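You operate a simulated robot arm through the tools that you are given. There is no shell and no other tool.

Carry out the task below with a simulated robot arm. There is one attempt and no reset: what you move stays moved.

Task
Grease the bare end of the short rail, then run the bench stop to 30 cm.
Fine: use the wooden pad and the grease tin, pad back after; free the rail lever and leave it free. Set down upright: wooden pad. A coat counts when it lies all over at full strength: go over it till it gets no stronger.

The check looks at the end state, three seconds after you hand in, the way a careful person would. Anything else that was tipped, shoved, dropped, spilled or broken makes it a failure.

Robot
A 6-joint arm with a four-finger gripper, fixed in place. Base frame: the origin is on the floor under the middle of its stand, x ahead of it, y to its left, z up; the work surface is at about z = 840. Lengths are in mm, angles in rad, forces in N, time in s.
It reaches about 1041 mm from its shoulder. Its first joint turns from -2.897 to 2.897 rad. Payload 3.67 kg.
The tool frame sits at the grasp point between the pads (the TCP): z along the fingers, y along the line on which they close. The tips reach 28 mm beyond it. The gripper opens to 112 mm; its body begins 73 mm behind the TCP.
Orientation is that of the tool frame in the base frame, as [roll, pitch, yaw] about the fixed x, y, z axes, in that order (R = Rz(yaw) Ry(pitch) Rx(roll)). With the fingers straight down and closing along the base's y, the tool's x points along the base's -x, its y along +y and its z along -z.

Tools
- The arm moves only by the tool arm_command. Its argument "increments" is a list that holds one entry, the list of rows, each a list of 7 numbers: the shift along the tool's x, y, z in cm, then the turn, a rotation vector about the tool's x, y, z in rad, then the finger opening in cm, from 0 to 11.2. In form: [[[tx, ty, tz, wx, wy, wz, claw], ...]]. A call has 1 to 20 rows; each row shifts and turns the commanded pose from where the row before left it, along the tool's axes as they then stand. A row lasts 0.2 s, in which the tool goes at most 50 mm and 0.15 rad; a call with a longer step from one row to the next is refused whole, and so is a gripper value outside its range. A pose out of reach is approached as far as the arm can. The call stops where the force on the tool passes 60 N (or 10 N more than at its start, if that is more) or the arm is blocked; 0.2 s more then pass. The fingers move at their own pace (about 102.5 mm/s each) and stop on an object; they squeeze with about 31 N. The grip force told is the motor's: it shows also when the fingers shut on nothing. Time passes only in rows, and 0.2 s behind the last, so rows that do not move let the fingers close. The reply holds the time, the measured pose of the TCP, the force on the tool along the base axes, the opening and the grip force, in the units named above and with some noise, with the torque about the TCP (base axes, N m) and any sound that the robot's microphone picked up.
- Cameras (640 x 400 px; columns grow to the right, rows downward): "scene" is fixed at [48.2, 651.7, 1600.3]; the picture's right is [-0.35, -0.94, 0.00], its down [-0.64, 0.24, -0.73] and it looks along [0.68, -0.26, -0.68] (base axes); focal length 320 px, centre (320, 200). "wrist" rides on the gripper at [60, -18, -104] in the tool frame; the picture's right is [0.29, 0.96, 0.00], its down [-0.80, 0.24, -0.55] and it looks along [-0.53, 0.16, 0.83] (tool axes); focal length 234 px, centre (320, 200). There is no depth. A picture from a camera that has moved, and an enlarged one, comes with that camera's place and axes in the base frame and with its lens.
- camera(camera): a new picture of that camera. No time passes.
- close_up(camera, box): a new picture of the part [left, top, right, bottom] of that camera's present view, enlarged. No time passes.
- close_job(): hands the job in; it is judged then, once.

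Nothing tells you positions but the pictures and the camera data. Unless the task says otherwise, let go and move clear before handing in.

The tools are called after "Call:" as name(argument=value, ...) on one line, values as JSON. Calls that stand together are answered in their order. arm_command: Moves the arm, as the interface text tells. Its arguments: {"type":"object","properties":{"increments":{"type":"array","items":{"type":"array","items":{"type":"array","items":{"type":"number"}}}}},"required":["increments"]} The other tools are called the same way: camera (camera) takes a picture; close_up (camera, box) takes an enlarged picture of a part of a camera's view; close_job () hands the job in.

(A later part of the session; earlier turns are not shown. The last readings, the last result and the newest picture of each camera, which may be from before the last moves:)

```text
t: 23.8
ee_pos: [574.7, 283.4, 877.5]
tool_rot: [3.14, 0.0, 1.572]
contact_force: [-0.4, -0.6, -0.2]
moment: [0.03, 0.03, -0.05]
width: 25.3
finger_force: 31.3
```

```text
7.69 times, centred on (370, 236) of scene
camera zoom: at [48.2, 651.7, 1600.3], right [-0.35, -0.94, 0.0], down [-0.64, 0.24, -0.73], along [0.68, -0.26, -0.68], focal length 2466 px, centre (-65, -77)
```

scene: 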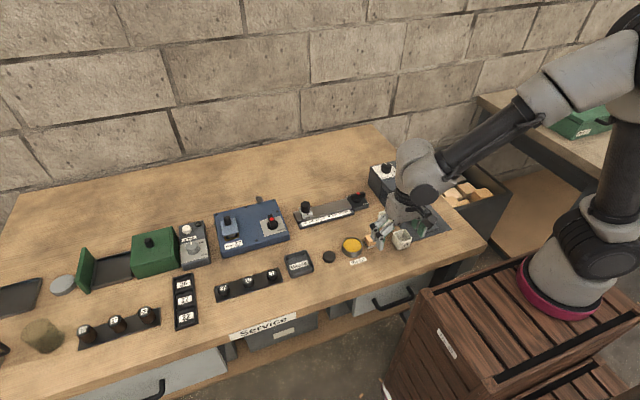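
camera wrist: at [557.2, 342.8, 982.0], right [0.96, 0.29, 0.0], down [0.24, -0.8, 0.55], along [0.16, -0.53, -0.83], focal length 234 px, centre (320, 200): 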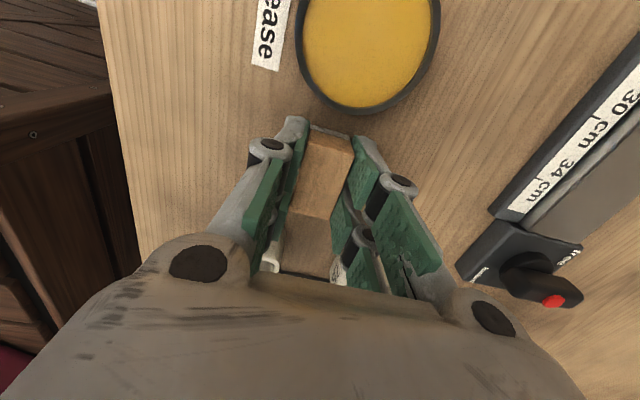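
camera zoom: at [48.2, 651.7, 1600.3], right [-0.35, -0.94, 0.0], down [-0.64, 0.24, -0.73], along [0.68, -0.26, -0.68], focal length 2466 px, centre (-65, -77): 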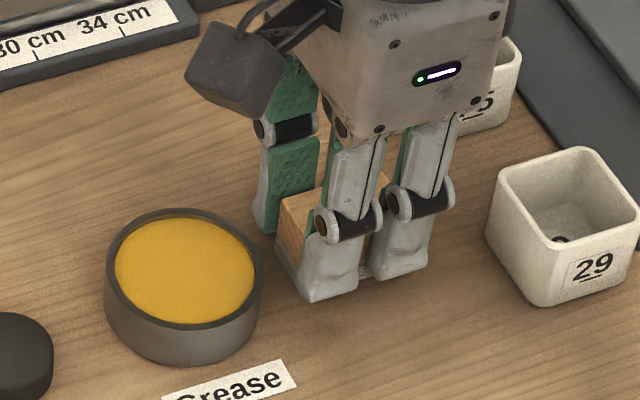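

The pad is held at 25.3 mm width with its sole about 38 mm below the TCP. I'll lift it, carry it above the grease tin, and check the alignment before dipping.

Call:
arm_command(increments=[[[0, 0, -2.4, 0, 0, 0, 1.0], [0, 0, -2.4, 0, 0, 0, 1.0], [2.2, 0, 0, 0, 0, 0, 1.0], [2.2, 0, 0, 0, 0, 0, 1.0], [2.1, 0, 0, 0, 0, 0, 1.0], [0, 0, 0, 0, 0, 0, 1.0]]])

Call:
camera(camera="wrist")

Call:
close_up(camera="wrist", box=[230, 70, 430, 250])

Call:
close_up(camera="scene", box=[320, 200, 400, 262])

```text
t: 25.2
ee_pos: [575.4, 349.2, 926.7]
tool_rot: [3.141, 0.0, 1.57]
contact_force: [0.5, 0.6, -0.3]
moment: [0.02, -0.01, 0.02]
width: 10.0
finger_force: 0.1
```

```text
taken
camera wrist: at [557.5, 408.3, 1030.3], right [0.96, 0.29, 0.0], down [0.24, -0.8, 0.55], along [0.16, -0.53, -0.83], focal length 234 px, centre (320, 200)
```

wrist: 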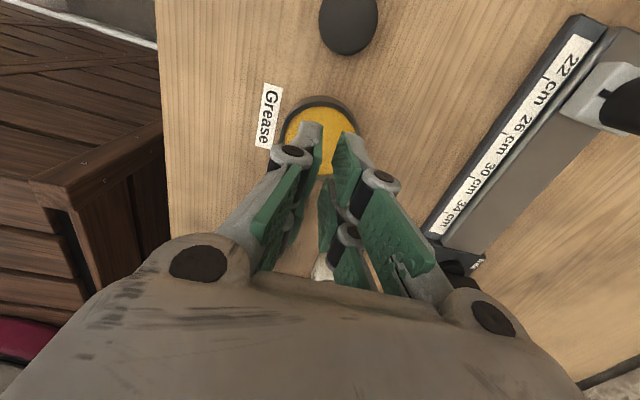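

```text
2.22 times, centred on (330, 160) of wrist
camera zoom: at [557.5, 408.3, 1030.3], right [0.96, 0.29, 0.0], down [0.24, -0.8, 0.55], along [0.16, -0.53, -0.83], focal length 520 px, centre (298, 289)
```

zoom: 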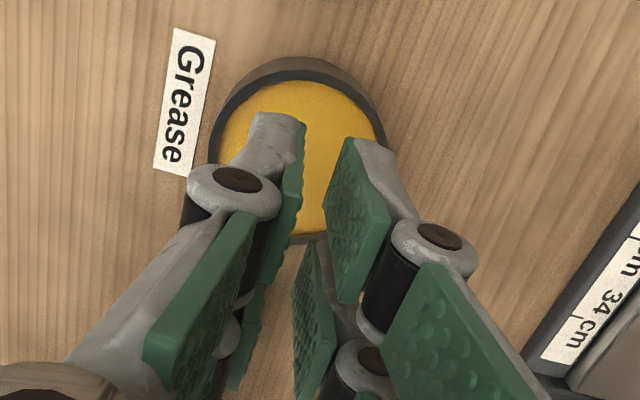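

```text
6.45 times, centred on (360, 231) of scene
camera zoom: at [48.2, 651.7, 1600.3], right [-0.35, -0.94, 0.0], down [-0.64, 0.24, -0.73], along [0.68, -0.26, -0.68], focal length 2068 px, centre (62, 0)
```

zoom: 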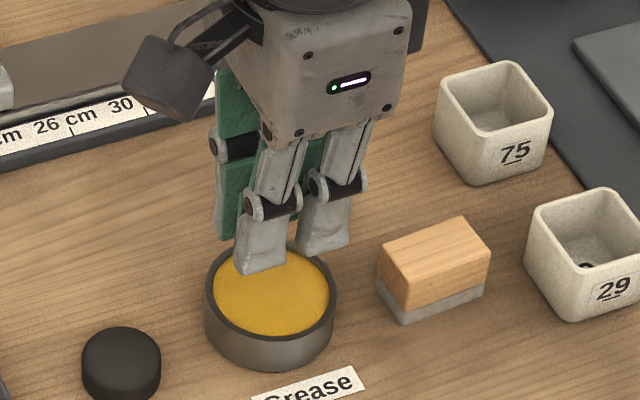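

The gripper came up empty: the pad slipped out and is still standing upright on the bench, apparently shifted a little. I'll raise the arm clear and find its position before trying again.

Call:
arm_command(increments=[[[0, 0, -2, 0, 0, 0, 5.0], [-1, 0, -2, 0, 0, 0, 5.0], [-3, 0, 0, 0, 0, 0, 5.5], [-3, 0, 0, 0, 0, 0, 5.5], [0, 0, 0, 0, 0, 0, 5.5]]])

Call:
camera(camera="wrist")

Call:
close_up(camera="wrist", box=[260, 80, 400, 220])

Call:
close_up(camera="scene", box=[340, 215, 410, 262])

```text
t: 26.4
ee_pos: [575.4, 278.3, 967.5]
tool_rot: [3.141, 0.0, 1.571]
contact_force: [0.1, -0.1, -1.1]
moment: [0.03, 0.01, -0.01]
width: 54.9
finger_force: 0.1
```

```text
taken
camera wrist: at [557.4, 337.2, 1071.1], right [0.96, 0.29, 0.0], down [0.24, -0.8, 0.55], along [0.16, -0.53, -0.83], focal length 234 px, centre (320, 200)
```

wrist: 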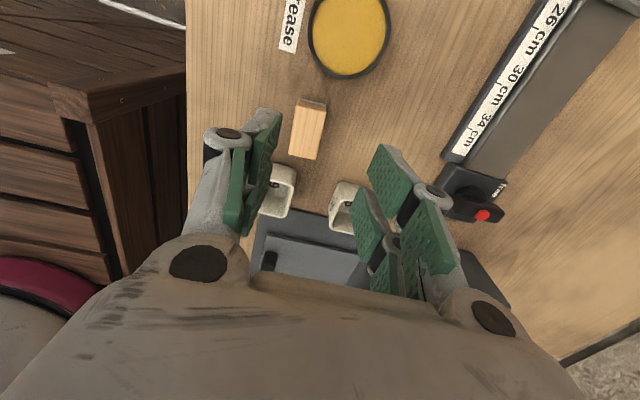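

```text
2.86 times, centred on (330, 150) of wrist
camera zoom: at [557.4, 337.2, 1071.1], right [0.96, 0.29, 0.0], down [0.24, -0.8, 0.55], along [0.16, -0.53, -0.83], focal length 669 px, centre (291, 343)
```

zoom: 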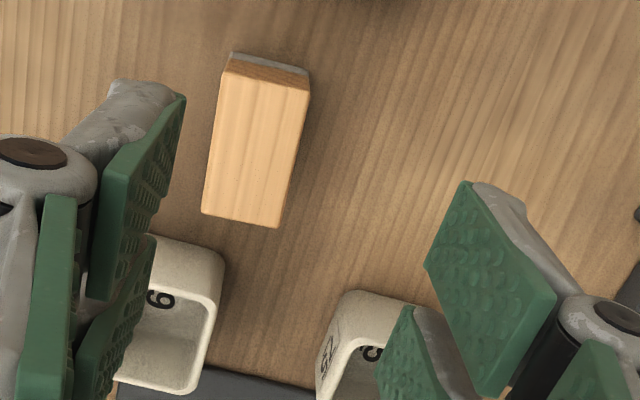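

```text
8.51 times, centred on (375, 238) of scene
camera zoom: at [48.2, 651.7, 1600.3], right [-0.35, -0.94, 0.0], down [-0.64, 0.24, -0.73], along [0.68, -0.26, -0.68], focal length 2728 px, centre (-148, -128)
```

zoom: 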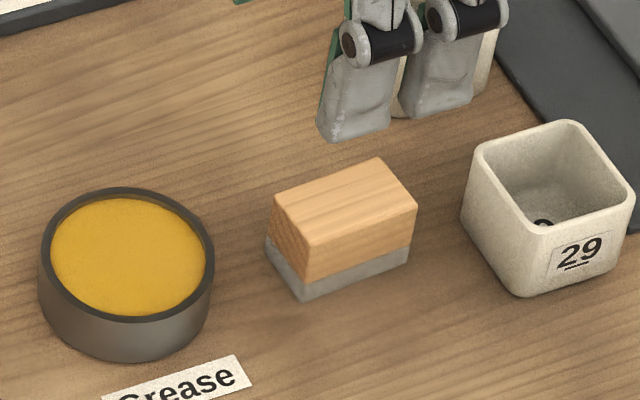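

The pad stands upright near (565, 272), turned about 5°. The "29" cup is close by, so I'll measure that gap before going down.

Call:
close_up(camera="wrist", box=[250, 90, 370, 230])

Call:
close_up(camera="wrist", box=[285, 85, 335, 165])

```text
2.86 times, centred on (310, 160) of wrist
camera zoom: at [557.4, 337.2, 1071.1], right [0.96, 0.29, 0.0], down [0.24, -0.8, 0.55], along [0.16, -0.53, -0.83], focal length 669 px, centre (349, 314)
```

zoom: 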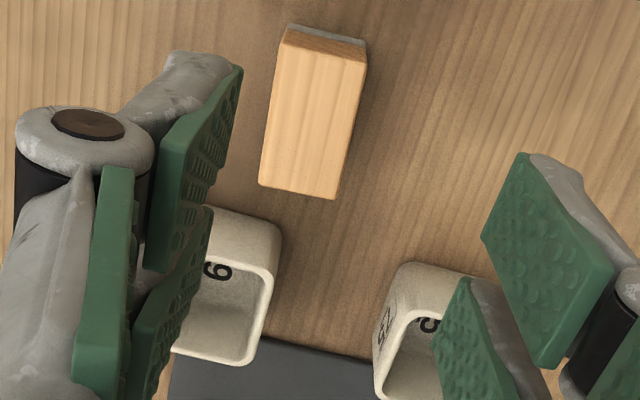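

```text
5.00 times, centred on (310, 125) of wrist
camera zoom: at [557.4, 337.2, 1071.1], right [0.96, 0.29, 0.0], down [0.24, -0.8, 0.55], along [0.16, -0.53, -0.83], focal length 1171 px, centre (370, 575)
```

zoom: 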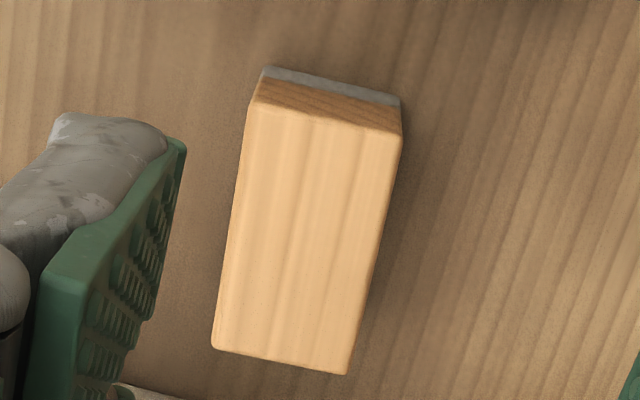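

The cup's nearest edge is at about y≤232, so there is enough room. I'll align with the pad (centre ≈ (565, 272), yaw +0.078), go a little deeper than before and close, then lift only a few millimetres as a test.

Call:
arm_command(increments=[[[-0.51, -1.06, 0, 0, 0, -0.078, 5.5], [0, 0, 3.0, 0, 0, 0, 5.5], [0, 0, 3.0, 0, 0, 0, 5.5], [0, 0, 2.0, 0, 0, 0, 5.5], [0, 0, 1.4, 0, 0, 0, 5.5], [0, 0, 0, 0, 0, 0, 5.5]]])

Call:
camera(camera="wrist")

Call:
close_up(camera="scene", box=[340, 205, 410, 262])

```text
t: 27.8
ee_pos: [564.8, 274.7, 873.5]
tool_rot: [-3.141, 0.001, 1.65]
contact_force: [0.1, -0.1, -0.7]
moment: [0.01, 0.0, 0.01]
width: 55.0
finger_force: 0.1
```

```text
taken
camera wrist: at [542.4, 331.3, 976.5], right [0.93, 0.36, 0.0], down [0.3, -0.78, 0.55], along [0.2, -0.52, -0.83], focal length 234 px, centre (320, 200)
```

wrist: 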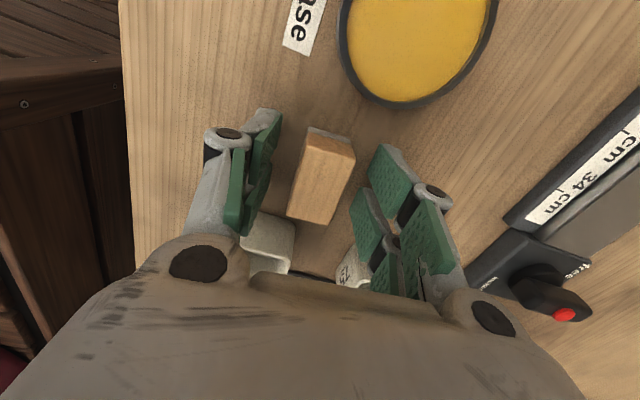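

```text
7.02 times, centred on (375, 234) of scene
camera zoom: at [48.2, 651.7, 1600.3], right [-0.35, -0.94, 0.0], down [-0.64, 0.24, -0.73], along [0.68, -0.26, -0.68], focal length 2249 px, centre (-66, -35)
```

zoom: 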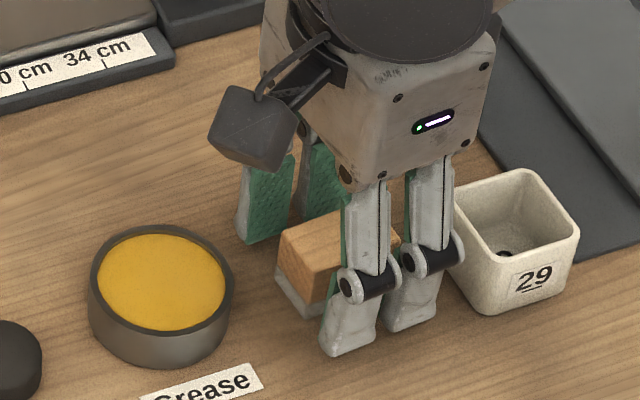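

The pad is well placed between the fingers. I'll close fully on it, wait, and lift just 6 mm slowly.

Call:
arm_command(increments=[[[0, 0, 0, 0, 0, 0, 3.0], [0, 0, 0, 0, 0, 0, 0], [0, 0, 0, 0, 0, 0, 0], [0, 0, 0, 0, 0, 0, 0], [0, 0, 0, 0, 0, 0, 0]]])

Call:
arm_command(increments=[[[0, 0, -0.2, 0, 0, 0, 0], [0, 0, -0.2, 0, 0, 0, 0], [0, 0, -0.2, 0, 0, 0, 0], [0, 0, 0, 0, 0, 0, 0]]])

Call:
camera(camera="wrist")

Call:
close_up(camera="scene", box=[340, 205, 410, 262])

```text
t: 29.0
ee_pos: [565.2, 272.7, 872.9]
tool_rot: [-3.141, -0.002, 1.649]
contact_force: [-0.7, -0.5, -0.5]
moment: [0.0, 0.0, 0.01]
width: 25.5
finger_force: 30.6
```

```text
t: 30.0
ee_pos: [564.3, 273.9, 879.5]
tool_rot: [-3.141, -0.001, 1.649]
contact_force: [-0.6, 0.1, -0.4]
moment: [0.03, -0.01, 0.01]
width: 25.5
finger_force: 31.4
```

```text
taken
camera wrist: at [541.9, 331.3, 982.9], right [0.93, 0.36, 0.0], down [0.3, -0.78, 0.55], along [0.2, -0.52, -0.83], focal length 234 px, centre (320, 200)
```

wrist: 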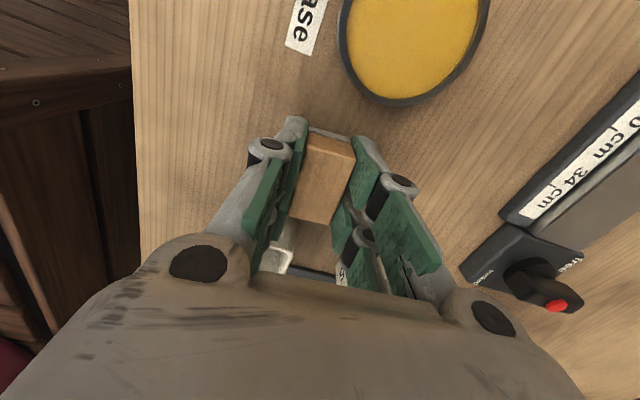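

```text
7.02 times, centred on (375, 234) of scene
camera zoom: at [48.2, 651.7, 1600.3], right [-0.35, -0.94, 0.0], down [-0.64, 0.24, -0.73], along [0.68, -0.26, -0.68], focal length 2249 px, centre (-66, -35)
```

zoom: 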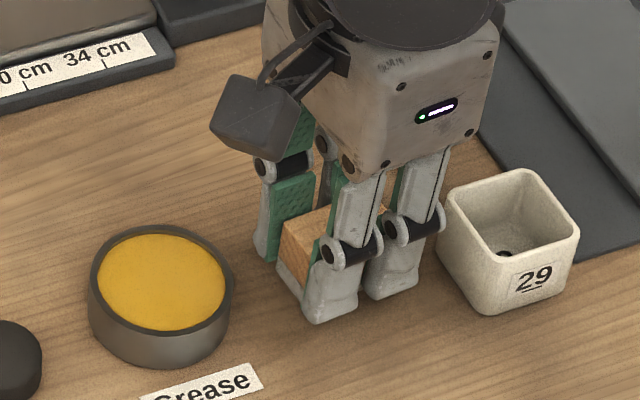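

The width holds at 25.5 mm after a 6 mm lift. I'll continue slowly and compare the pad's position in the grip.

Call:
arm_command(increments=[[[0, 0, -0.4, 0, 0, 0, 0], [0, 0, -0.5, 0, 0, 0, 0], [0, 0, -0.5, 0, 0, 0, 0], [0, 0, -0.5, 0, 0, 0, 0], [0, 0, -0.5, 0, 0, 0, 0], [0, 0, -0.4, 0, 0, 0, 0], [0, 0, 0, 0, 0, 0, 0]]])

Call:
camera(camera="wrist")

Call:
close_up(camera="scene", box=[340, 195, 410, 262])

```text
t: 31.6
ee_pos: [564.3, 273.8, 907.9]
tool_rot: [3.141, 0.0, 1.65]
contact_force: [0.3, -0.1, -0.5]
moment: [-0.01, -0.05, -0.01]
width: 25.5
finger_force: 30.8
```

```text
taken
camera wrist: at [541.8, 331.2, 1010.8], right [0.93, 0.36, 0.0], down [0.3, -0.78, 0.55], along [0.2, -0.52, -0.83], focal length 234 px, centre (320, 200)
```

wrist: 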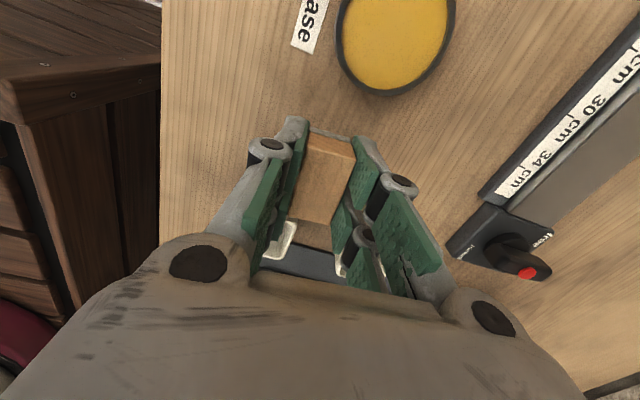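

```text
5.97 times, centred on (375, 228) of scene
camera zoom: at [48.2, 651.7, 1600.3], right [-0.35, -0.94, 0.0], down [-0.64, 0.24, -0.73], along [0.68, -0.26, -0.68], focal length 1914 px, centre (-8, 30)
```

zoom: 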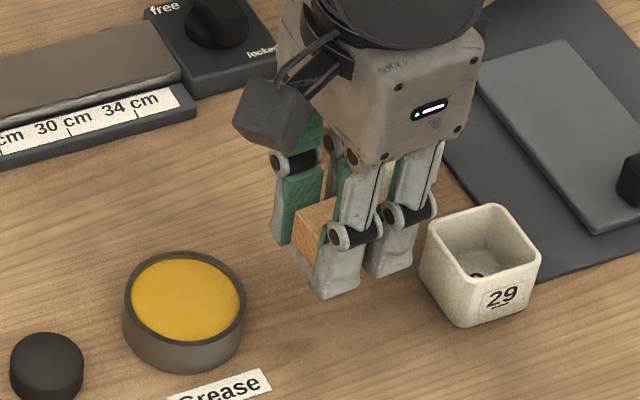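

The pad is securely held, with its sole about 33 mm below the TCP. I'll square the yaw and carry it slowly above the tin.

Call:
arm_command(increments=[[[0, 0, -0.4, 0, 0, 0.026, 0], [0, 0, -0.6, 0, 0, 0.026, 0], [0, 0, -0.6, 0, 0, 0.026, 0], [0, 0, -0.3, 0, 0, 0, 0], [0.4, 0.1, 0, 0, 0, 0, 0], [0.8, 0.1, 0, 0, 0, 0, 0], [1.0, 0.1, 0, 0, 0, 0, 0], [1.0, 0.2, 0, 0, 0, 0, 0], [1.0, 0.2, 0, 0, 0, 0, 0], [1.0, 0.2, 0, 0, 0, 0, 0], [1.0, 0.1, 0, 0, 0, 0, 0], [0.8, 0, 0, 0, 0, 0, 0], [0.4, 0, 0, 0, 0, 0, 0], [0.2, 0, 0, 0, 0, 0, 0], [0, 0, 0, 0, 0, 0, 0]]])

Call:
camera(camera="wrist")

Call:
close_up(camera="wrist", box=[250, 70, 410, 230])

Call:
close_up(camera="scene", box=[320, 195, 400, 262])

```text
t: 34.8
ee_pos: [575.1, 349.2, 925.3]
tool_rot: [3.14, 0.0, 1.571]
contact_force: [-0.1, -0.6, -0.8]
moment: [0.0, 0.0, 0.01]
width: 25.5
finger_force: 31.8
```

```text
taken
camera wrist: at [556.4, 408.6, 1029.5], right [0.96, 0.29, 0.0], down [0.24, -0.8, 0.55], along [0.16, -0.53, -0.83], focal length 234 px, centre (320, 200)
```

wrist: 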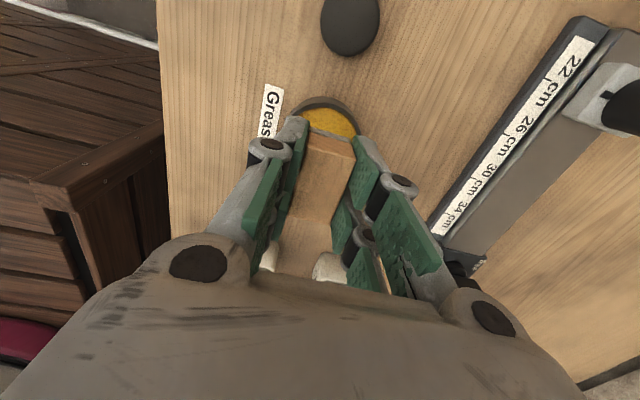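

```text
2.50 times, centred on (330, 150) of wrist
camera zoom: at [556.4, 408.6, 1029.5], right [0.96, 0.29, 0.0], down [0.24, -0.8, 0.55], along [0.16, -0.53, -0.83], focal length 585 px, centre (295, 325)
```

zoom: 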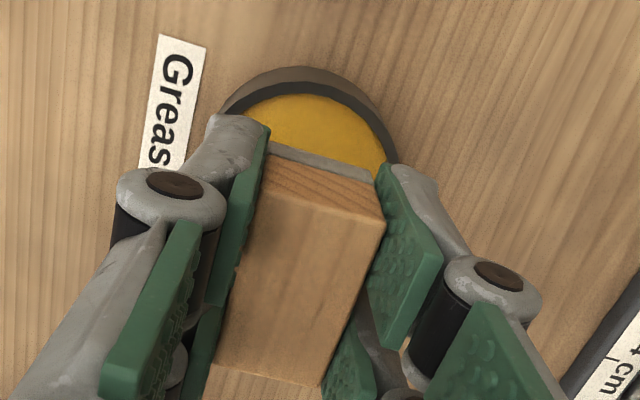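

```text
5.97 times, centred on (360, 228) of scene
camera zoom: at [48.2, 651.7, 1600.3], right [-0.35, -0.94, 0.0], down [-0.64, 0.24, -0.73], along [0.68, -0.26, -0.68], focal length 1914 px, centre (81, 30)
```

zoom: 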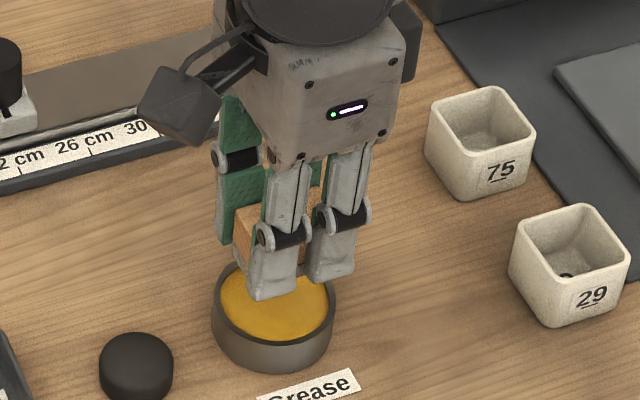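

The pad is over the tin, but the clearance inside the rim is only about 1–2 mm. I'll back off 45 mm in y to see the whole rim and measure its centre precisely.

Call:
arm_command(increments=[[[-0.5, 0, 0, 0, 0, 0, 0], [-1.0, 0, 0, 0, 0, 0, 0], [-1.2, 0, 0, 0, 0, 0, 0], [-1.0, 0, 0, 0, 0, 0, 0], [-0.6, 0, 0, 0, 0, 0, 0], [-0.2, 0, 0, 0, 0, 0, 0], [0, 0, 0, 0, 0, 0, 0], [0, 0, 0, 0, 0, 0, 0]]])

Call:
close_up(camera="wrist", box=[270, 15, 420, 135])

Call:
close_up(camera="wrist", box=[250, 90, 410, 230])

Call:
close_up(camera="scene", box=[325, 195, 395, 262])

```text
t: 36.6
ee_pos: [574.2, 304.5, 926.5]
tool_rot: [-3.141, 0.001, 1.572]
contact_force: [0.6, -1.0, -0.8]
moment: [-0.03, 0.02, 0.01]
width: 25.3
finger_force: 31.5
```

```text
3.33 times, centred on (345, 75) of wrist
camera zoom: at [556.5, 363.8, 1030.2], right [0.96, 0.29, 0.0], down [0.24, -0.8, 0.55], along [0.16, -0.53, -0.83], focal length 781 px, centre (237, 617)
```

zoom: 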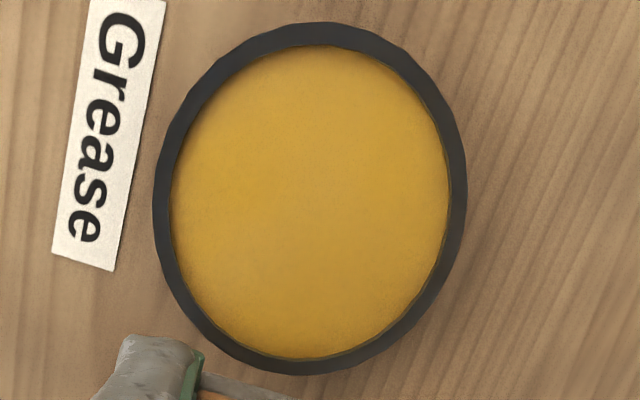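

```text
2.86 times, centred on (330, 160) of wrist
camera zoom: at [556.5, 363.8, 1030.2], right [0.96, 0.29, 0.0], down [0.24, -0.8, 0.55], along [0.16, -0.53, -0.83], focal length 669 px, centre (291, 314)
```

zoom: 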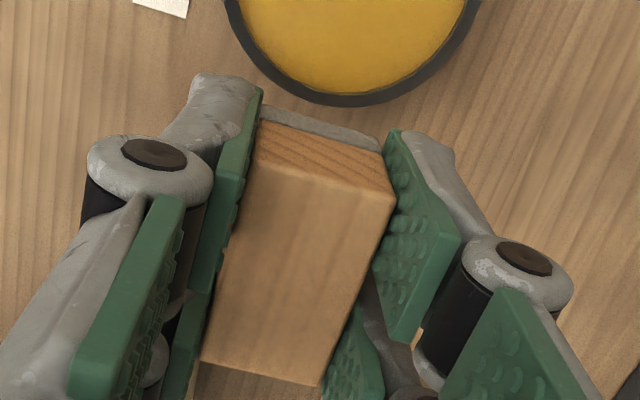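

```text
5.97 times, centred on (360, 228) of scene
camera zoom: at [48.2, 651.7, 1600.3], right [-0.35, -0.94, 0.0], down [-0.64, 0.24, -0.73], along [0.68, -0.26, -0.68], focal length 1914 px, centre (81, 30)
```

zoom: 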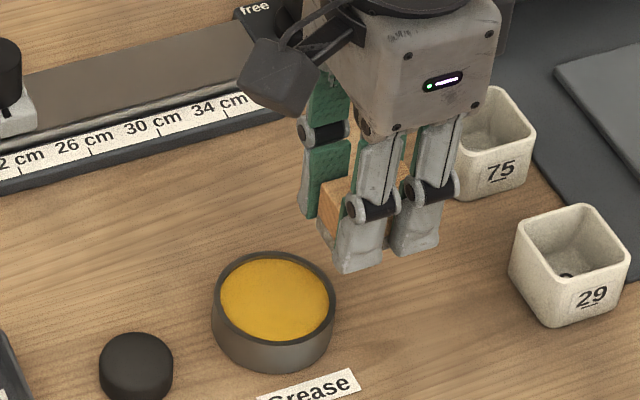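

The rim is now clearly seen: centre about (574.8, 350.5), inner radius about 26 mm. The held pad's centre measures (574.9, 302.8) in the same image, so I'll shift +47.7 mm in y and start down in stages.

Call:
arm_command(increments=[[[0.5, 0, 0, 0, 0, 0, 0], [1.0, 0, 0, 0, 0, 0, 0], [1.2, 0, 0, 0, 0, 0, 0], [1.0, 0, 0, 0, 0, 0, 0], [0.7, 0, 0, 0, 0, 0, 0], [0.37, 0, 0, 0, 0, 0, 0], [0, 0, 0.5, 0, 0, 0, 0], [0, 0, 0.8, 0, 0, 0, 0], [0, 0, 0.8, 0, 0, 0, 0], [0, 0, 0.4, 0, 0, 0, 0], [0, 0, 0, 0, 0, 0, 0]]])

Call:
close_up(camera="wrist", box=[240, 60, 420, 220])

Call:
close_up(camera="scene", box=[330, 215, 380, 262])

```text
t: 39.0
ee_pos: [574.8, 352.0, 900.3]
tool_rot: [-3.142, 0.0, 1.569]
contact_force: [0.2, 0.3, 0.7]
moment: [0.02, -0.01, -0.03]
width: 25.6
finger_force: 31.1
```

```text
2.50 times, centred on (330, 140) of wrist
camera zoom: at [556.6, 411.5, 1004.8], right [0.96, 0.29, 0.0], down [0.24, -0.8, 0.55], along [0.16, -0.53, -0.83], focal length 585 px, centre (295, 350)
```

zoom: 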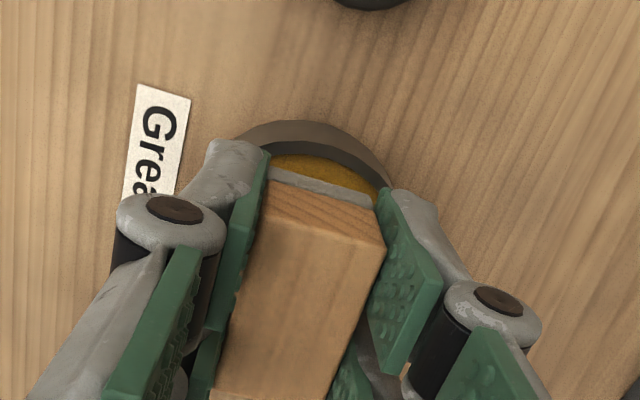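

```text
8.51 times, centred on (355, 238) of scene
camera zoom: at [48.2, 651.7, 1600.3], right [-0.35, -0.94, 0.0], down [-0.64, 0.24, -0.73], along [0.68, -0.26, -0.68], focal length 2728 px, centre (22, -128)
```

zoom: 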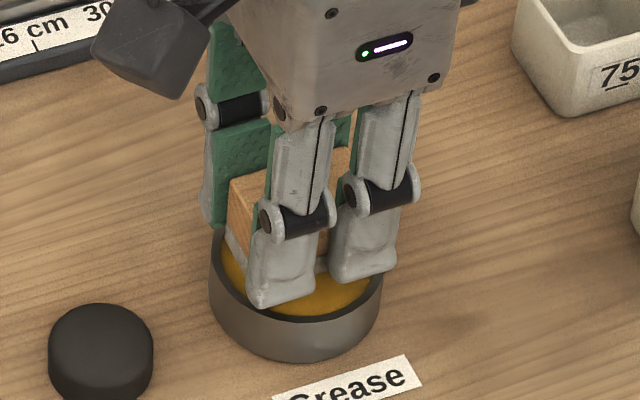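

The pad's sole hovers a few millimetres over the grease, inside the rim. I'll lower in small steps and watch the vertical force.

Call:
arm_command(increments=[[[0, 0, 0.1, 0, 0, 0, 0], [0, 0, 0.1, 0, 0, 0, 0], [0, 0, 0.1, 0, 0, 0, 0], [0, 0, 0, 0, 0, 0, 0]]])

Call:
arm_command(increments=[[[0, 0, 0.1, 0, 0, 0, 0], [0, 0, 0, 0, 0, 0, 0]]])

Call:
arm_command(increments=[[[0, 0, 0.1, 0, 0, 0, 0], [0, 0, 0, 0, 0, 0, 0]]])

Call:
arm_command(increments=[[[0, 0, 0.1, 0, 0, 0, 0], [0, 0, 0, 0, 0, 0, 0]]])

Call:
close_up(camera="wrist", box=[240, 80, 420, 240])

Call:
close_up(camera="scene", box=[330, 215, 380, 262])

```text
t: 40.0
ee_pos: [574.0, 353.2, 898.0]
tool_rot: [3.141, 0.0, 1.571]
contact_force: [0.9, 0.0, -0.6]
moment: [0.0, -0.01, 0.02]
width: 25.7
finger_force: 31.5
```

```text
t: 40.6
ee_pos: [574.1, 351.4, 897.2]
tool_rot: [-3.14, 0.001, 1.57]
contact_force: [0.0, 0.0, -0.8]
moment: [0.0, -0.01, 0.01]
width: 25.5
finger_force: 30.5
```

```text
t: 41.2
ee_pos: [573.4, 352.2, 896.5]
tool_rot: [3.141, 0.001, 1.571]
contact_force: [-0.1, -0.8, -0.3]
moment: [0.0, -0.02, 0.04]
width: 25.2
finger_force: 30.7
```

```text
t: 41.8
ee_pos: [574.1, 351.8, 895.1]
tool_rot: [-3.14, 0.0, 1.569]
contact_force: [0.5, 0.7, 0.1]
moment: [-0.01, 0.01, -0.01]
width: 25.5
finger_force: 30.5
```

```text
2.50 times, centred on (330, 160) of wrist
camera zoom: at [556.5, 411.2, 998.6], right [0.96, 0.29, 0.0], down [0.24, -0.8, 0.55], along [0.16, -0.53, -0.83], focal length 585 px, centre (295, 300)
```

zoom: 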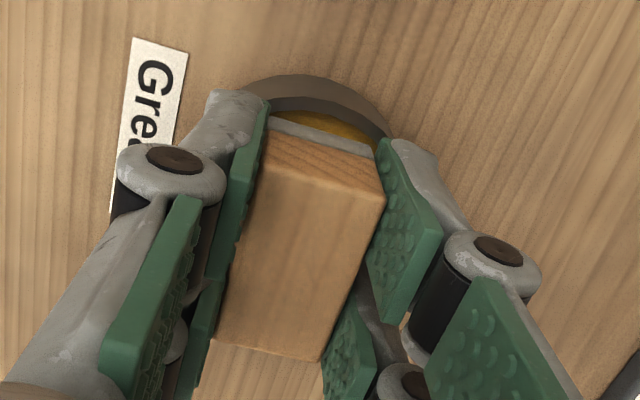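

```text
8.51 times, centred on (355, 238) of scene
camera zoom: at [48.2, 651.7, 1600.3], right [-0.35, -0.94, 0.0], down [-0.64, 0.24, -0.73], along [0.68, -0.26, -0.68], focal length 2728 px, centre (22, -128)
```

zoom: 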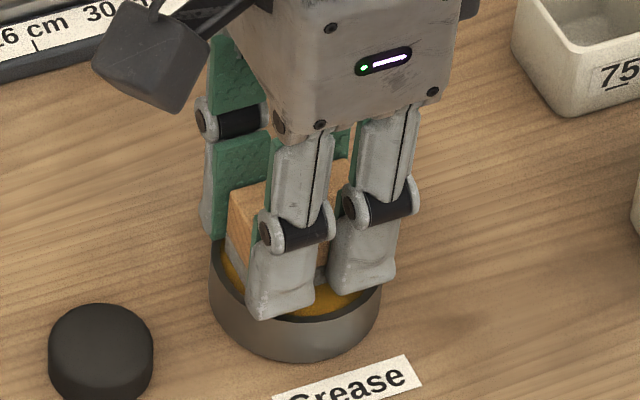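

No contact yet. I'll continue in 1 mm steps.

Call:
arm_command(increments=[[[0, 0, 0.1, 0, 0, 0, 0], [0, 0, 0, 0, 0, 0, 0]]])

Call:
arm_command(increments=[[[0, 0, 0.1, 0, 0, 0, 0], [0, 0, 0, 0, 0, 0, 0]]])

Call:
close_up(camera="scene", box=[330, 215, 380, 262])

Call:
close_up(camera="wrist", box=[280, 90, 380, 170])

```text
t: 42.4
ee_pos: [573.7, 350.6, 895.3]
tool_rot: [3.141, 0.0, 1.572]
contact_force: [-0.9, -3.1, 12.3]
moment: [-0.19, -0.01, 0.0]
width: 25.5
finger_force: 31.1
```

```text
t: 43.0
ee_pos: [573.9, 351.8, 893.8]
tool_rot: [3.14, -0.001, 1.57]
contact_force: [0.2, -2.4, 28.4]
moment: [-0.21, -0.01, 0.04]
width: 25.4
finger_force: 30.8
```

```text
8.51 times, centred on (355, 238) of scene
camera zoom: at [48.2, 651.7, 1600.3], right [-0.35, -0.94, 0.0], down [-0.64, 0.24, -0.73], along [0.68, -0.26, -0.68], focal length 2728 px, centre (22, -128)
```

zoom: 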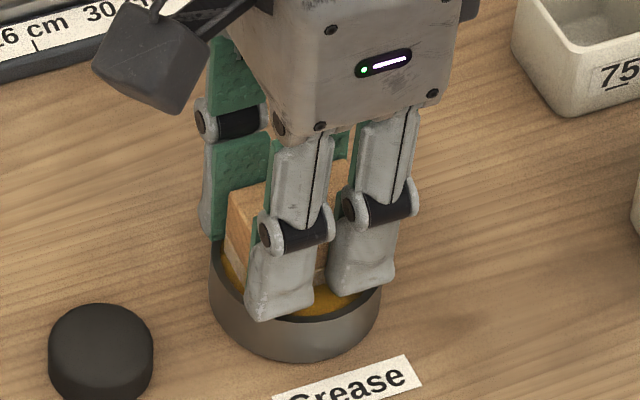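

```text
5.00 times, centred on (330, 130) of wrist
camera zoom: at [556.3, 411.3, 998.1], right [0.96, 0.29, 0.0], down [0.24, -0.8, 0.55], along [0.16, -0.53, -0.83], focal length 1171 px, centre (270, 550)
```

zoom: 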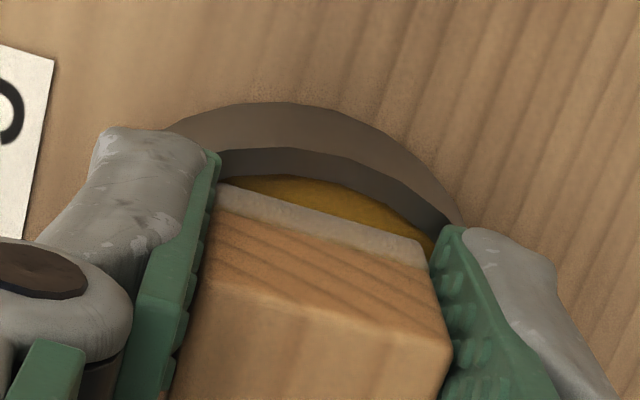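

The sole has firm, nearly centred contact with the grease. I'll hold briefly, then lift slowly and look at the sole.

Call:
arm_command(increments=[[[0, 0, 0, 0, 0, 0, 0], [0, 0, 0, 0, 0, 0, 0], [0, 0, -0.1, 0, 0, 0, 0], [0, 0, -0.3, 0, 0, 0, 0], [0, 0, -0.5, 0, 0, 0, 0], [0, 0, -0.7, 0, 0, 0, 0], [0, 0, -0.7, 0, 0, 0, 0], [0, 0, -0.7, 0, 0, 0, 0], [0, 0, -0.5, 0, 0, 0, 0], [0, 0, 0, 0, 0, 0, 0]]])

Call:
close_up(camera="wrist", box=[260, 80, 400, 190])

Call:
close_up(camera="scene", box=[330, 205, 380, 262])

```text
t: 45.2
ee_pos: [575.1, 351.4, 928.4]
tool_rot: [-3.141, 0.0, 1.571]
contact_force: [-0.1, 1.0, -0.6]
moment: [0.02, -0.04, 0.0]
width: 25.5
finger_force: 31.0
```

```text
3.64 times, centred on (330, 135) of wrist
camera zoom: at [556.9, 411.2, 1032.0], right [0.96, 0.29, 0.0], down [0.24, -0.8, 0.55], along [0.16, -0.53, -0.83], focal length 852 px, centre (284, 436)
```

zoom: 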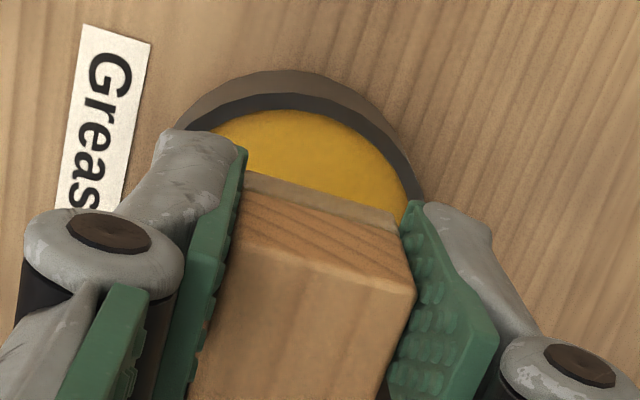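

```text
7.02 times, centred on (355, 234) of scene
camera zoom: at [48.2, 651.7, 1600.3], right [-0.35, -0.94, 0.0], down [-0.64, 0.24, -0.73], along [0.68, -0.26, -0.68], focal length 2249 px, centre (74, -35)
```

zoom: 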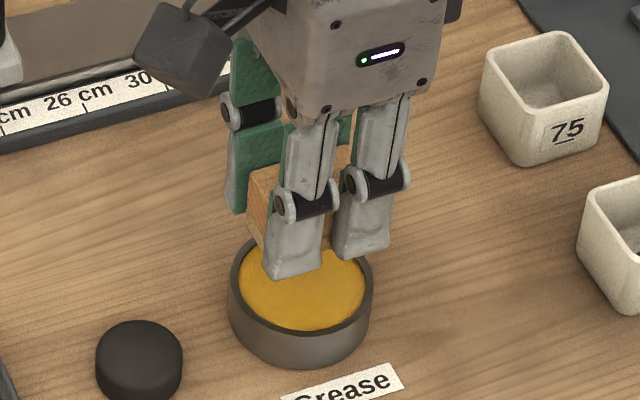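

The sole has changed from grey to a yellowish colour, so it has taken up grease. Now I'll carry it slowly over to the lever end of the rail.

Call:
arm_command(increments=[[[-0.15, 0.5, 0, 0, 0, 0, 0], [-0.3, 1.0, 0, 0, 0, 0, 0], [-0.4545, 1.494, 0, 0, 0, 0, 0], [-0.4545, 1.494, 0, 0, 0, 0, 0], [-0.4545, 1.494, 0, 0, 0, 0, 0], [-0.4545, 1.494, 0, 0, 0, 0, 0], [-0.4545, 1.494, 0, 0, 0, 0, 0], [-0.4545, 1.494, 0, 0, 0, 0, 0], [-0.4545, 1.494, 0, 0, 0, 0, 0], [-0.4545, 1.494, 0, 0, 0, 0, 0], [-0.4545, 1.494, 0, 0, 0, 0, 0], [-0.3, 1.0, 0, 0, 0, 0, 0], [-0.2, 0.66, 0, 0, 0, 0, 0], [0, 0, 0, 0, 0, 0, 0], [0, 0, 0, 0, 0, 0, 0]]])

Call:
camera(camera="wrist")

Call:
close_up(camera="wrist", box=[240, 40, 440, 240])

Call:
close_up(camera="scene", box=[290, 150, 390, 230])

```text
t: 48.4
ee_pos: [738.8, 303.1, 926.9]
tool_rot: [3.141, 0.002, 1.571]
contact_force: [-0.2, 0.3, -0.1]
moment: [-0.02, -0.01, -0.02]
width: 25.4
finger_force: 31.2
```

```text
taken
camera wrist: at [722.3, 361.4, 1031.7], right [0.96, 0.29, 0.0], down [0.24, -0.8, 0.55], along [0.16, -0.53, -0.83], focal length 234 px, centre (320, 200)
```

wrist: 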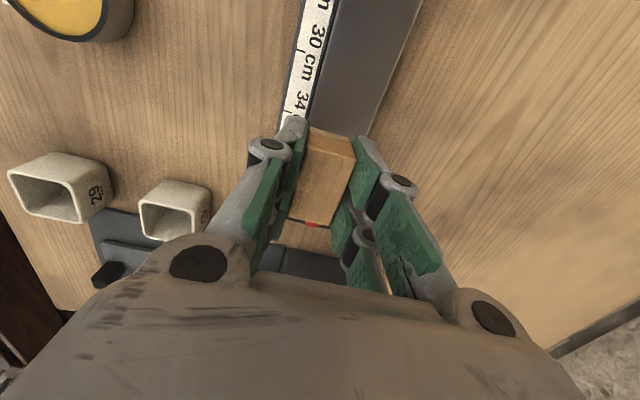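

```text
2.00 times, centred on (340, 140) of wrist
camera zoom: at [722.3, 361.4, 1031.7], right [0.96, 0.29, 0.0], down [0.24, -0.8, 0.55], along [0.16, -0.53, -0.83], focal length 468 px, centre (280, 320)
```

zoom: 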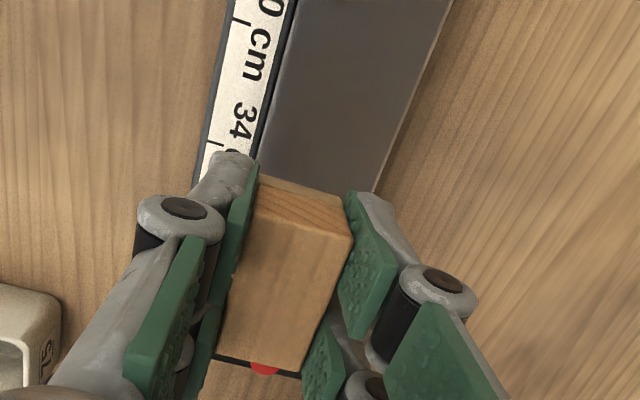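

```text
5.00 times, centred on (340, 190) of scene
camera zoom: at [48.2, 651.7, 1600.3], right [-0.35, -0.94, 0.0], down [-0.64, 0.24, -0.73], along [0.68, -0.26, -0.68], focal length 1602 px, centre (220, 250)
```

zoom: 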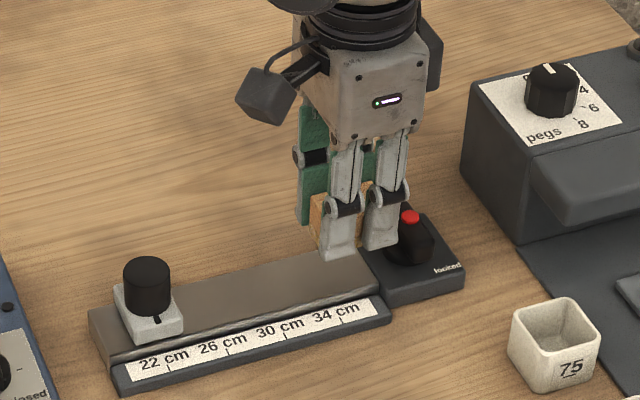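

The pad hangs above the lever end of the rail, lined up with the rail's near edge (rail x ≈ 728–772). I'll lower to contact in steps.

Call:
arm_command(increments=[[[0, 0, 0.5, 0, 0, 0, 0], [0, 0, 0.8, 0, 0, 0, 0], [0, 0, 0.8, 0, 0, 0, 0], [0, 0, 0.5, 0, 0, 0, 0], [0, 0, 0, 0, 0, 0, 0]]])

Call:
close_up(camera="scene", box=[310, 160, 380, 220])

Call:
arm_command(increments=[[[0, 0, 0.1, 0, 0, 0, 0], [0, 0, 0.1, 0, 0, 0, 0], [0, 0, 0.1, 0, 0, 0, 0], [0, 0, 0, 0, 0, 0, 0]]])

Call:
arm_command(increments=[[[0, 0, 0.1, 0, 0, 0, 0], [0, 0, 0, 0, 0, 0, 0]]])

Call:
arm_command(increments=[[[0, 0, 0.1, 0, 0, 0, 0], [0, 0, 0, 0, 0, 0, 0]]])

```text
t: 49.6
ee_pos: [740.5, 301.6, 901.8]
tool_rot: [-3.141, -0.001, 1.571]
contact_force: [0.0, 0.0, -0.5]
moment: [-0.01, 0.0, -0.03]
width: 25.4
finger_force: 30.6
```

```text
6.67 times, centred on (345, 190) of scene
camera zoom: at [48.2, 651.7, 1600.3], right [-0.35, -0.94, 0.0], down [-0.64, 0.24, -0.73], along [0.68, -0.26, -0.68], focal length 2137 px, centre (153, 267)
```

zoom: 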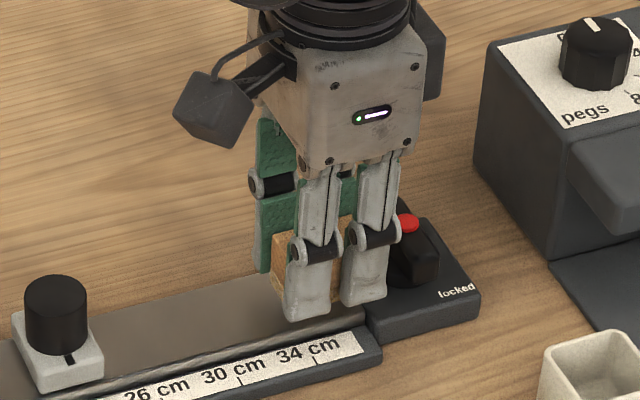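

```text
t: 50.6
ee_pos: [740.9, 303.3, 897.1]
tool_rot: [-3.141, 0.001, 1.571]
contact_force: [-0.2, 0.2, -0.8]
moment: [-0.01, -0.01, 0.0]
width: 25.4
finger_force: 31.0
```

```text
t: 51.2
ee_pos: [739.8, 301.6, 897.7]
tool_rot: [-3.141, 0.0, 1.571]
contact_force: [-0.6, 0.1, -0.3]
moment: [0.02, 0.02, 0.01]
width: 25.7
finger_force: 30.8
```

```text
t: 51.8
ee_pos: [740.0, 301.5, 897.4]
tool_rot: [-3.14, 0.001, 1.571]
contact_force: [0.0, 0.4, 0.0]
moment: [0.02, 0.02, -0.04]
width: 25.4
finger_force: 30.9
```

No contact yet at TCP ≈ 897. I'll continue in 1 mm steps.

Call:
arm_command(increments=[[[0, 0, 0.1, 0, 0, 0, 0], [0, 0, 0, 0, 0, 0, 0]]])

Call:
arm_command(increments=[[[0, 0, 0.1, 0, 0, 0, 0], [0, 0, 0, 0, 0, 0, 0]]])

Call:
arm_command(increments=[[[0, 0, 0.1, 0, 0, 0, 0], [0, 0, 0, 0, 0, 0, 0]]])

```text
t: 52.4
ee_pos: [739.8, 302.5, 895.7]
tool_rot: [-3.141, -0.001, 1.571]
contact_force: [0.1, 0.4, -0.4]
moment: [0.01, -0.01, 0.01]
width: 25.5
finger_force: 31.1
```

```text
t: 53.0
ee_pos: [740.6, 302.1, 895.7]
tool_rot: [-3.141, -0.002, 1.572]
contact_force: [-0.2, -0.2, -0.2]
moment: [0.0, 0.0, 0.0]
width: 25.2
finger_force: 30.7
```

```text
t: 53.6
ee_pos: [740.0, 301.6, 895.3]
tool_rot: [-3.141, 0.0, 1.57]
contact_force: [-0.1, -0.1, -0.7]
moment: [0.02, -0.02, -0.01]
width: 25.5
finger_force: 30.9
```

Still free. I'll keep lowering in 1 mm steps and inspect the gap too.

Call:
arm_command(increments=[[[0, 0, 0.1, 0, 0, 0, 0], [0, 0, 0, 0, 0, 0, 0]]])

Call:
arm_command(increments=[[[0, 0, 0.1, 0, 0, 0, 0], [0, 0, 0, 0, 0, 0, 0]]])

Call:
close_up(camera="scene", box=[325, 170, 375, 215])

Call:
close_up(camera="wrist", box=[260, 80, 400, 190])

```text
t: 54.2
ee_pos: [739.5, 301.7, 893.3]
tool_rot: [-3.141, 0.001, 1.57]
contact_force: [0.1, -0.7, -0.8]
moment: [0.03, 0.0, 0.01]
width: 25.6
finger_force: 30.7
```

```text
t: 54.8
ee_pos: [738.7, 302.8, 891.6]
tool_rot: [3.142, 0.0, 1.571]
contact_force: [0.0, -0.2, -0.5]
moment: [0.0, -0.02, 0.0]
width: 25.7
finger_force: 31.3
```

```text
8.89 times, centred on (350, 192) of scene
camera zoom: at [48.2, 651.7, 1600.3], right [-0.35, -0.94, 0.0], down [-0.64, 0.24, -0.73], along [0.68, -0.26, -0.68], focal length 2849 px, centre (53, 267)
```

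zoom: 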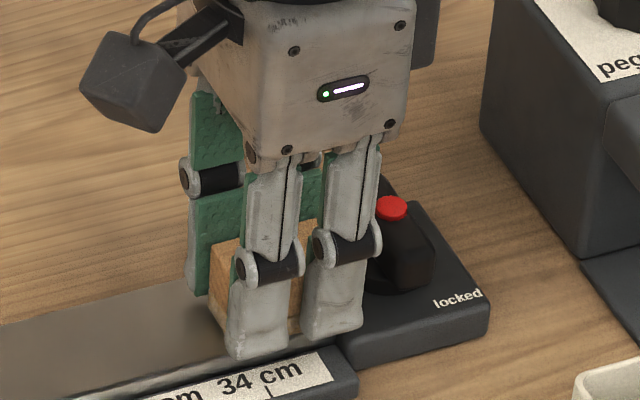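

```text
3.64 times, centred on (330, 135) of wrist
camera zoom: at [722.1, 361.4, 995.5], right [0.96, 0.29, 0.0], down [0.24, -0.8, 0.55], along [0.16, -0.53, -0.83], focal length 852 px, centre (284, 436)
```

zoom: 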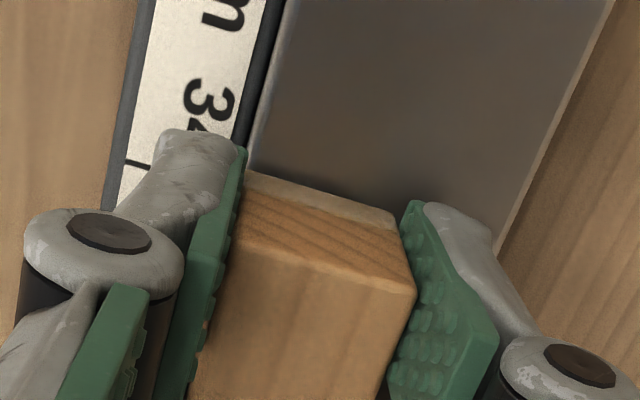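

The sole looks just above the rail, so I'll continue with 1 mm steps.

Call:
arm_command(increments=[[[0, 0, 0.1, 0, 0, 0, 0], [0, 0, 0, 0, 0, 0, 0]]])

Call:
arm_command(increments=[[[0, 0, 0.1, 0, 0, 0, 0], [0, 0, 0, 0, 0, 0, 0]]])

Call:
arm_command(increments=[[[0, 0, 0.1, 0, 0, 0, 0], [0, 0, 0, 0, 0, 0, 0]]])

```text
t: 55.4
ee_pos: [740.1, 302.2, 890.7]
tool_rot: [3.141, 0.0, 1.57]
contact_force: [0.1, -0.1, -1.3]
moment: [0.01, -0.02, 0.01]
width: 25.6
finger_force: 30.5
```

```text
t: 56.0
ee_pos: [740.5, 302.0, 890.5]
tool_rot: [3.142, -0.003, 1.571]
contact_force: [-0.2, 0.5, 4.8]
moment: [0.05, 0.01, -0.01]
width: 25.3
finger_force: 31.0
```

```text
t: 56.6
ee_pos: [740.1, 302.0, 892.0]
tool_rot: [3.141, -0.003, 1.572]
contact_force: [0.2, 2.0, 20.1]
moment: [-0.21, -0.01, 0.03]
width: 25.6
finger_force: 30.7
```

Contact is made, with about 20 N on the rail (rail top ≈ 857). I'll start the first stroke along the rail's near lane toward the stop.

Call:
arm_command(increments=[[[0.3, 0, 0, 0, 0, 0, 0], [0.7, 0, 0, 0, 0, 0, 0], [1.0, 0, 0, 0, 0, 0, 0], [1.0, 0, 0, 0, 0, 0, 0], [1.0, 0, 0, 0, 0, 0, 0], [0, 0, 0, 0, 0, 0, 0]]])

Call:
camera(camera="wrist")

Call:
close_up(camera="scene", box=[285, 160, 385, 232])

```text
t: 58.0
ee_pos: [739.5, 341.7, 889.6]
tool_rot: [-3.14, 0.001, 1.571]
contact_force: [0.4, -6.5, 22.8]
moment: [-0.18, -0.07, 0.03]
width: 25.5
finger_force: 30.7
```

```text
taken
camera wrist: at [722.1, 401.1, 993.0], right [0.96, 0.29, 0.0], down [0.24, -0.8, 0.55], along [0.16, -0.53, -0.83], focal length 234 px, centre (320, 200)
```

wrist: 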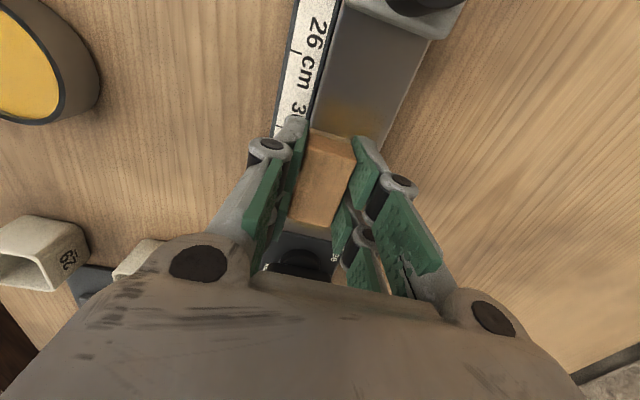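

```text
5.56 times, centred on (335, 196) of scene
camera zoom: at [48.2, 651.7, 1600.3], right [-0.35, -0.94, 0.0], down [-0.64, 0.24, -0.73], along [0.68, -0.26, -0.68], focal length 1781 px, centre (237, 222)
```

zoom: 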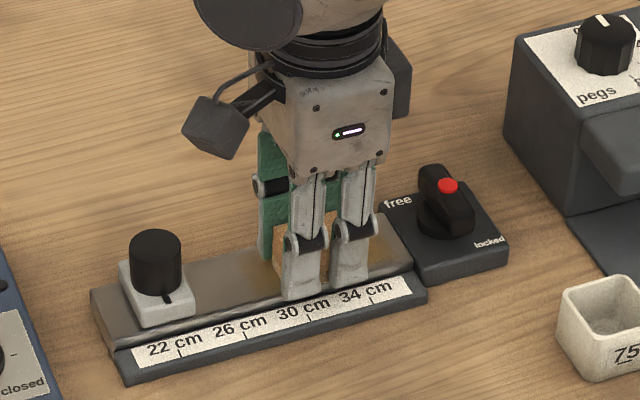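

A yellowish film is appearing on the rail. I'll take a closer look at how it's spreading.

Call:
close_up(camera="wrist", box=[280, 0, 460, 140])

Call:
close_up(camera="scene", box=[295, 185, 365, 225])

```text
2.86 times, centred on (370, 70) of wrist
camera zoom: at [722.1, 401.1, 993.0], right [0.96, 0.29, 0.0], down [0.24, -0.8, 0.55], along [0.16, -0.53, -0.83], focal length 669 px, centre (177, 571)
```

zoom: 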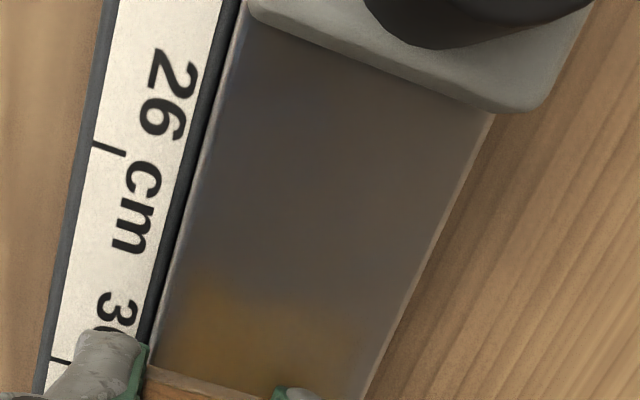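

```text
9.14 times, centred on (330, 205) of scene
camera zoom: at [48.2, 651.7, 1600.3], right [-0.35, -0.94, 0.0], down [-0.64, 0.24, -0.73], along [0.68, -0.26, -0.68], focal length 2930 px, centre (229, 154)
```

zoom: 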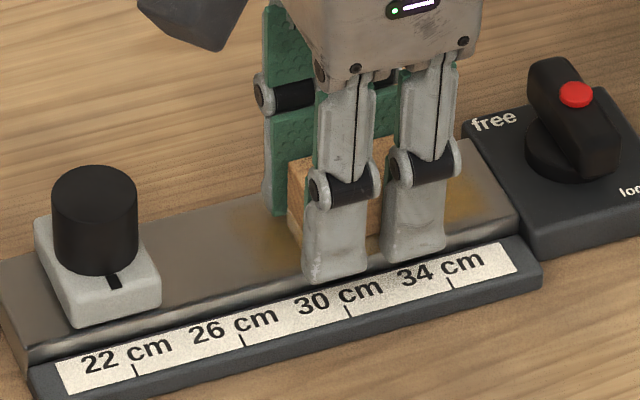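

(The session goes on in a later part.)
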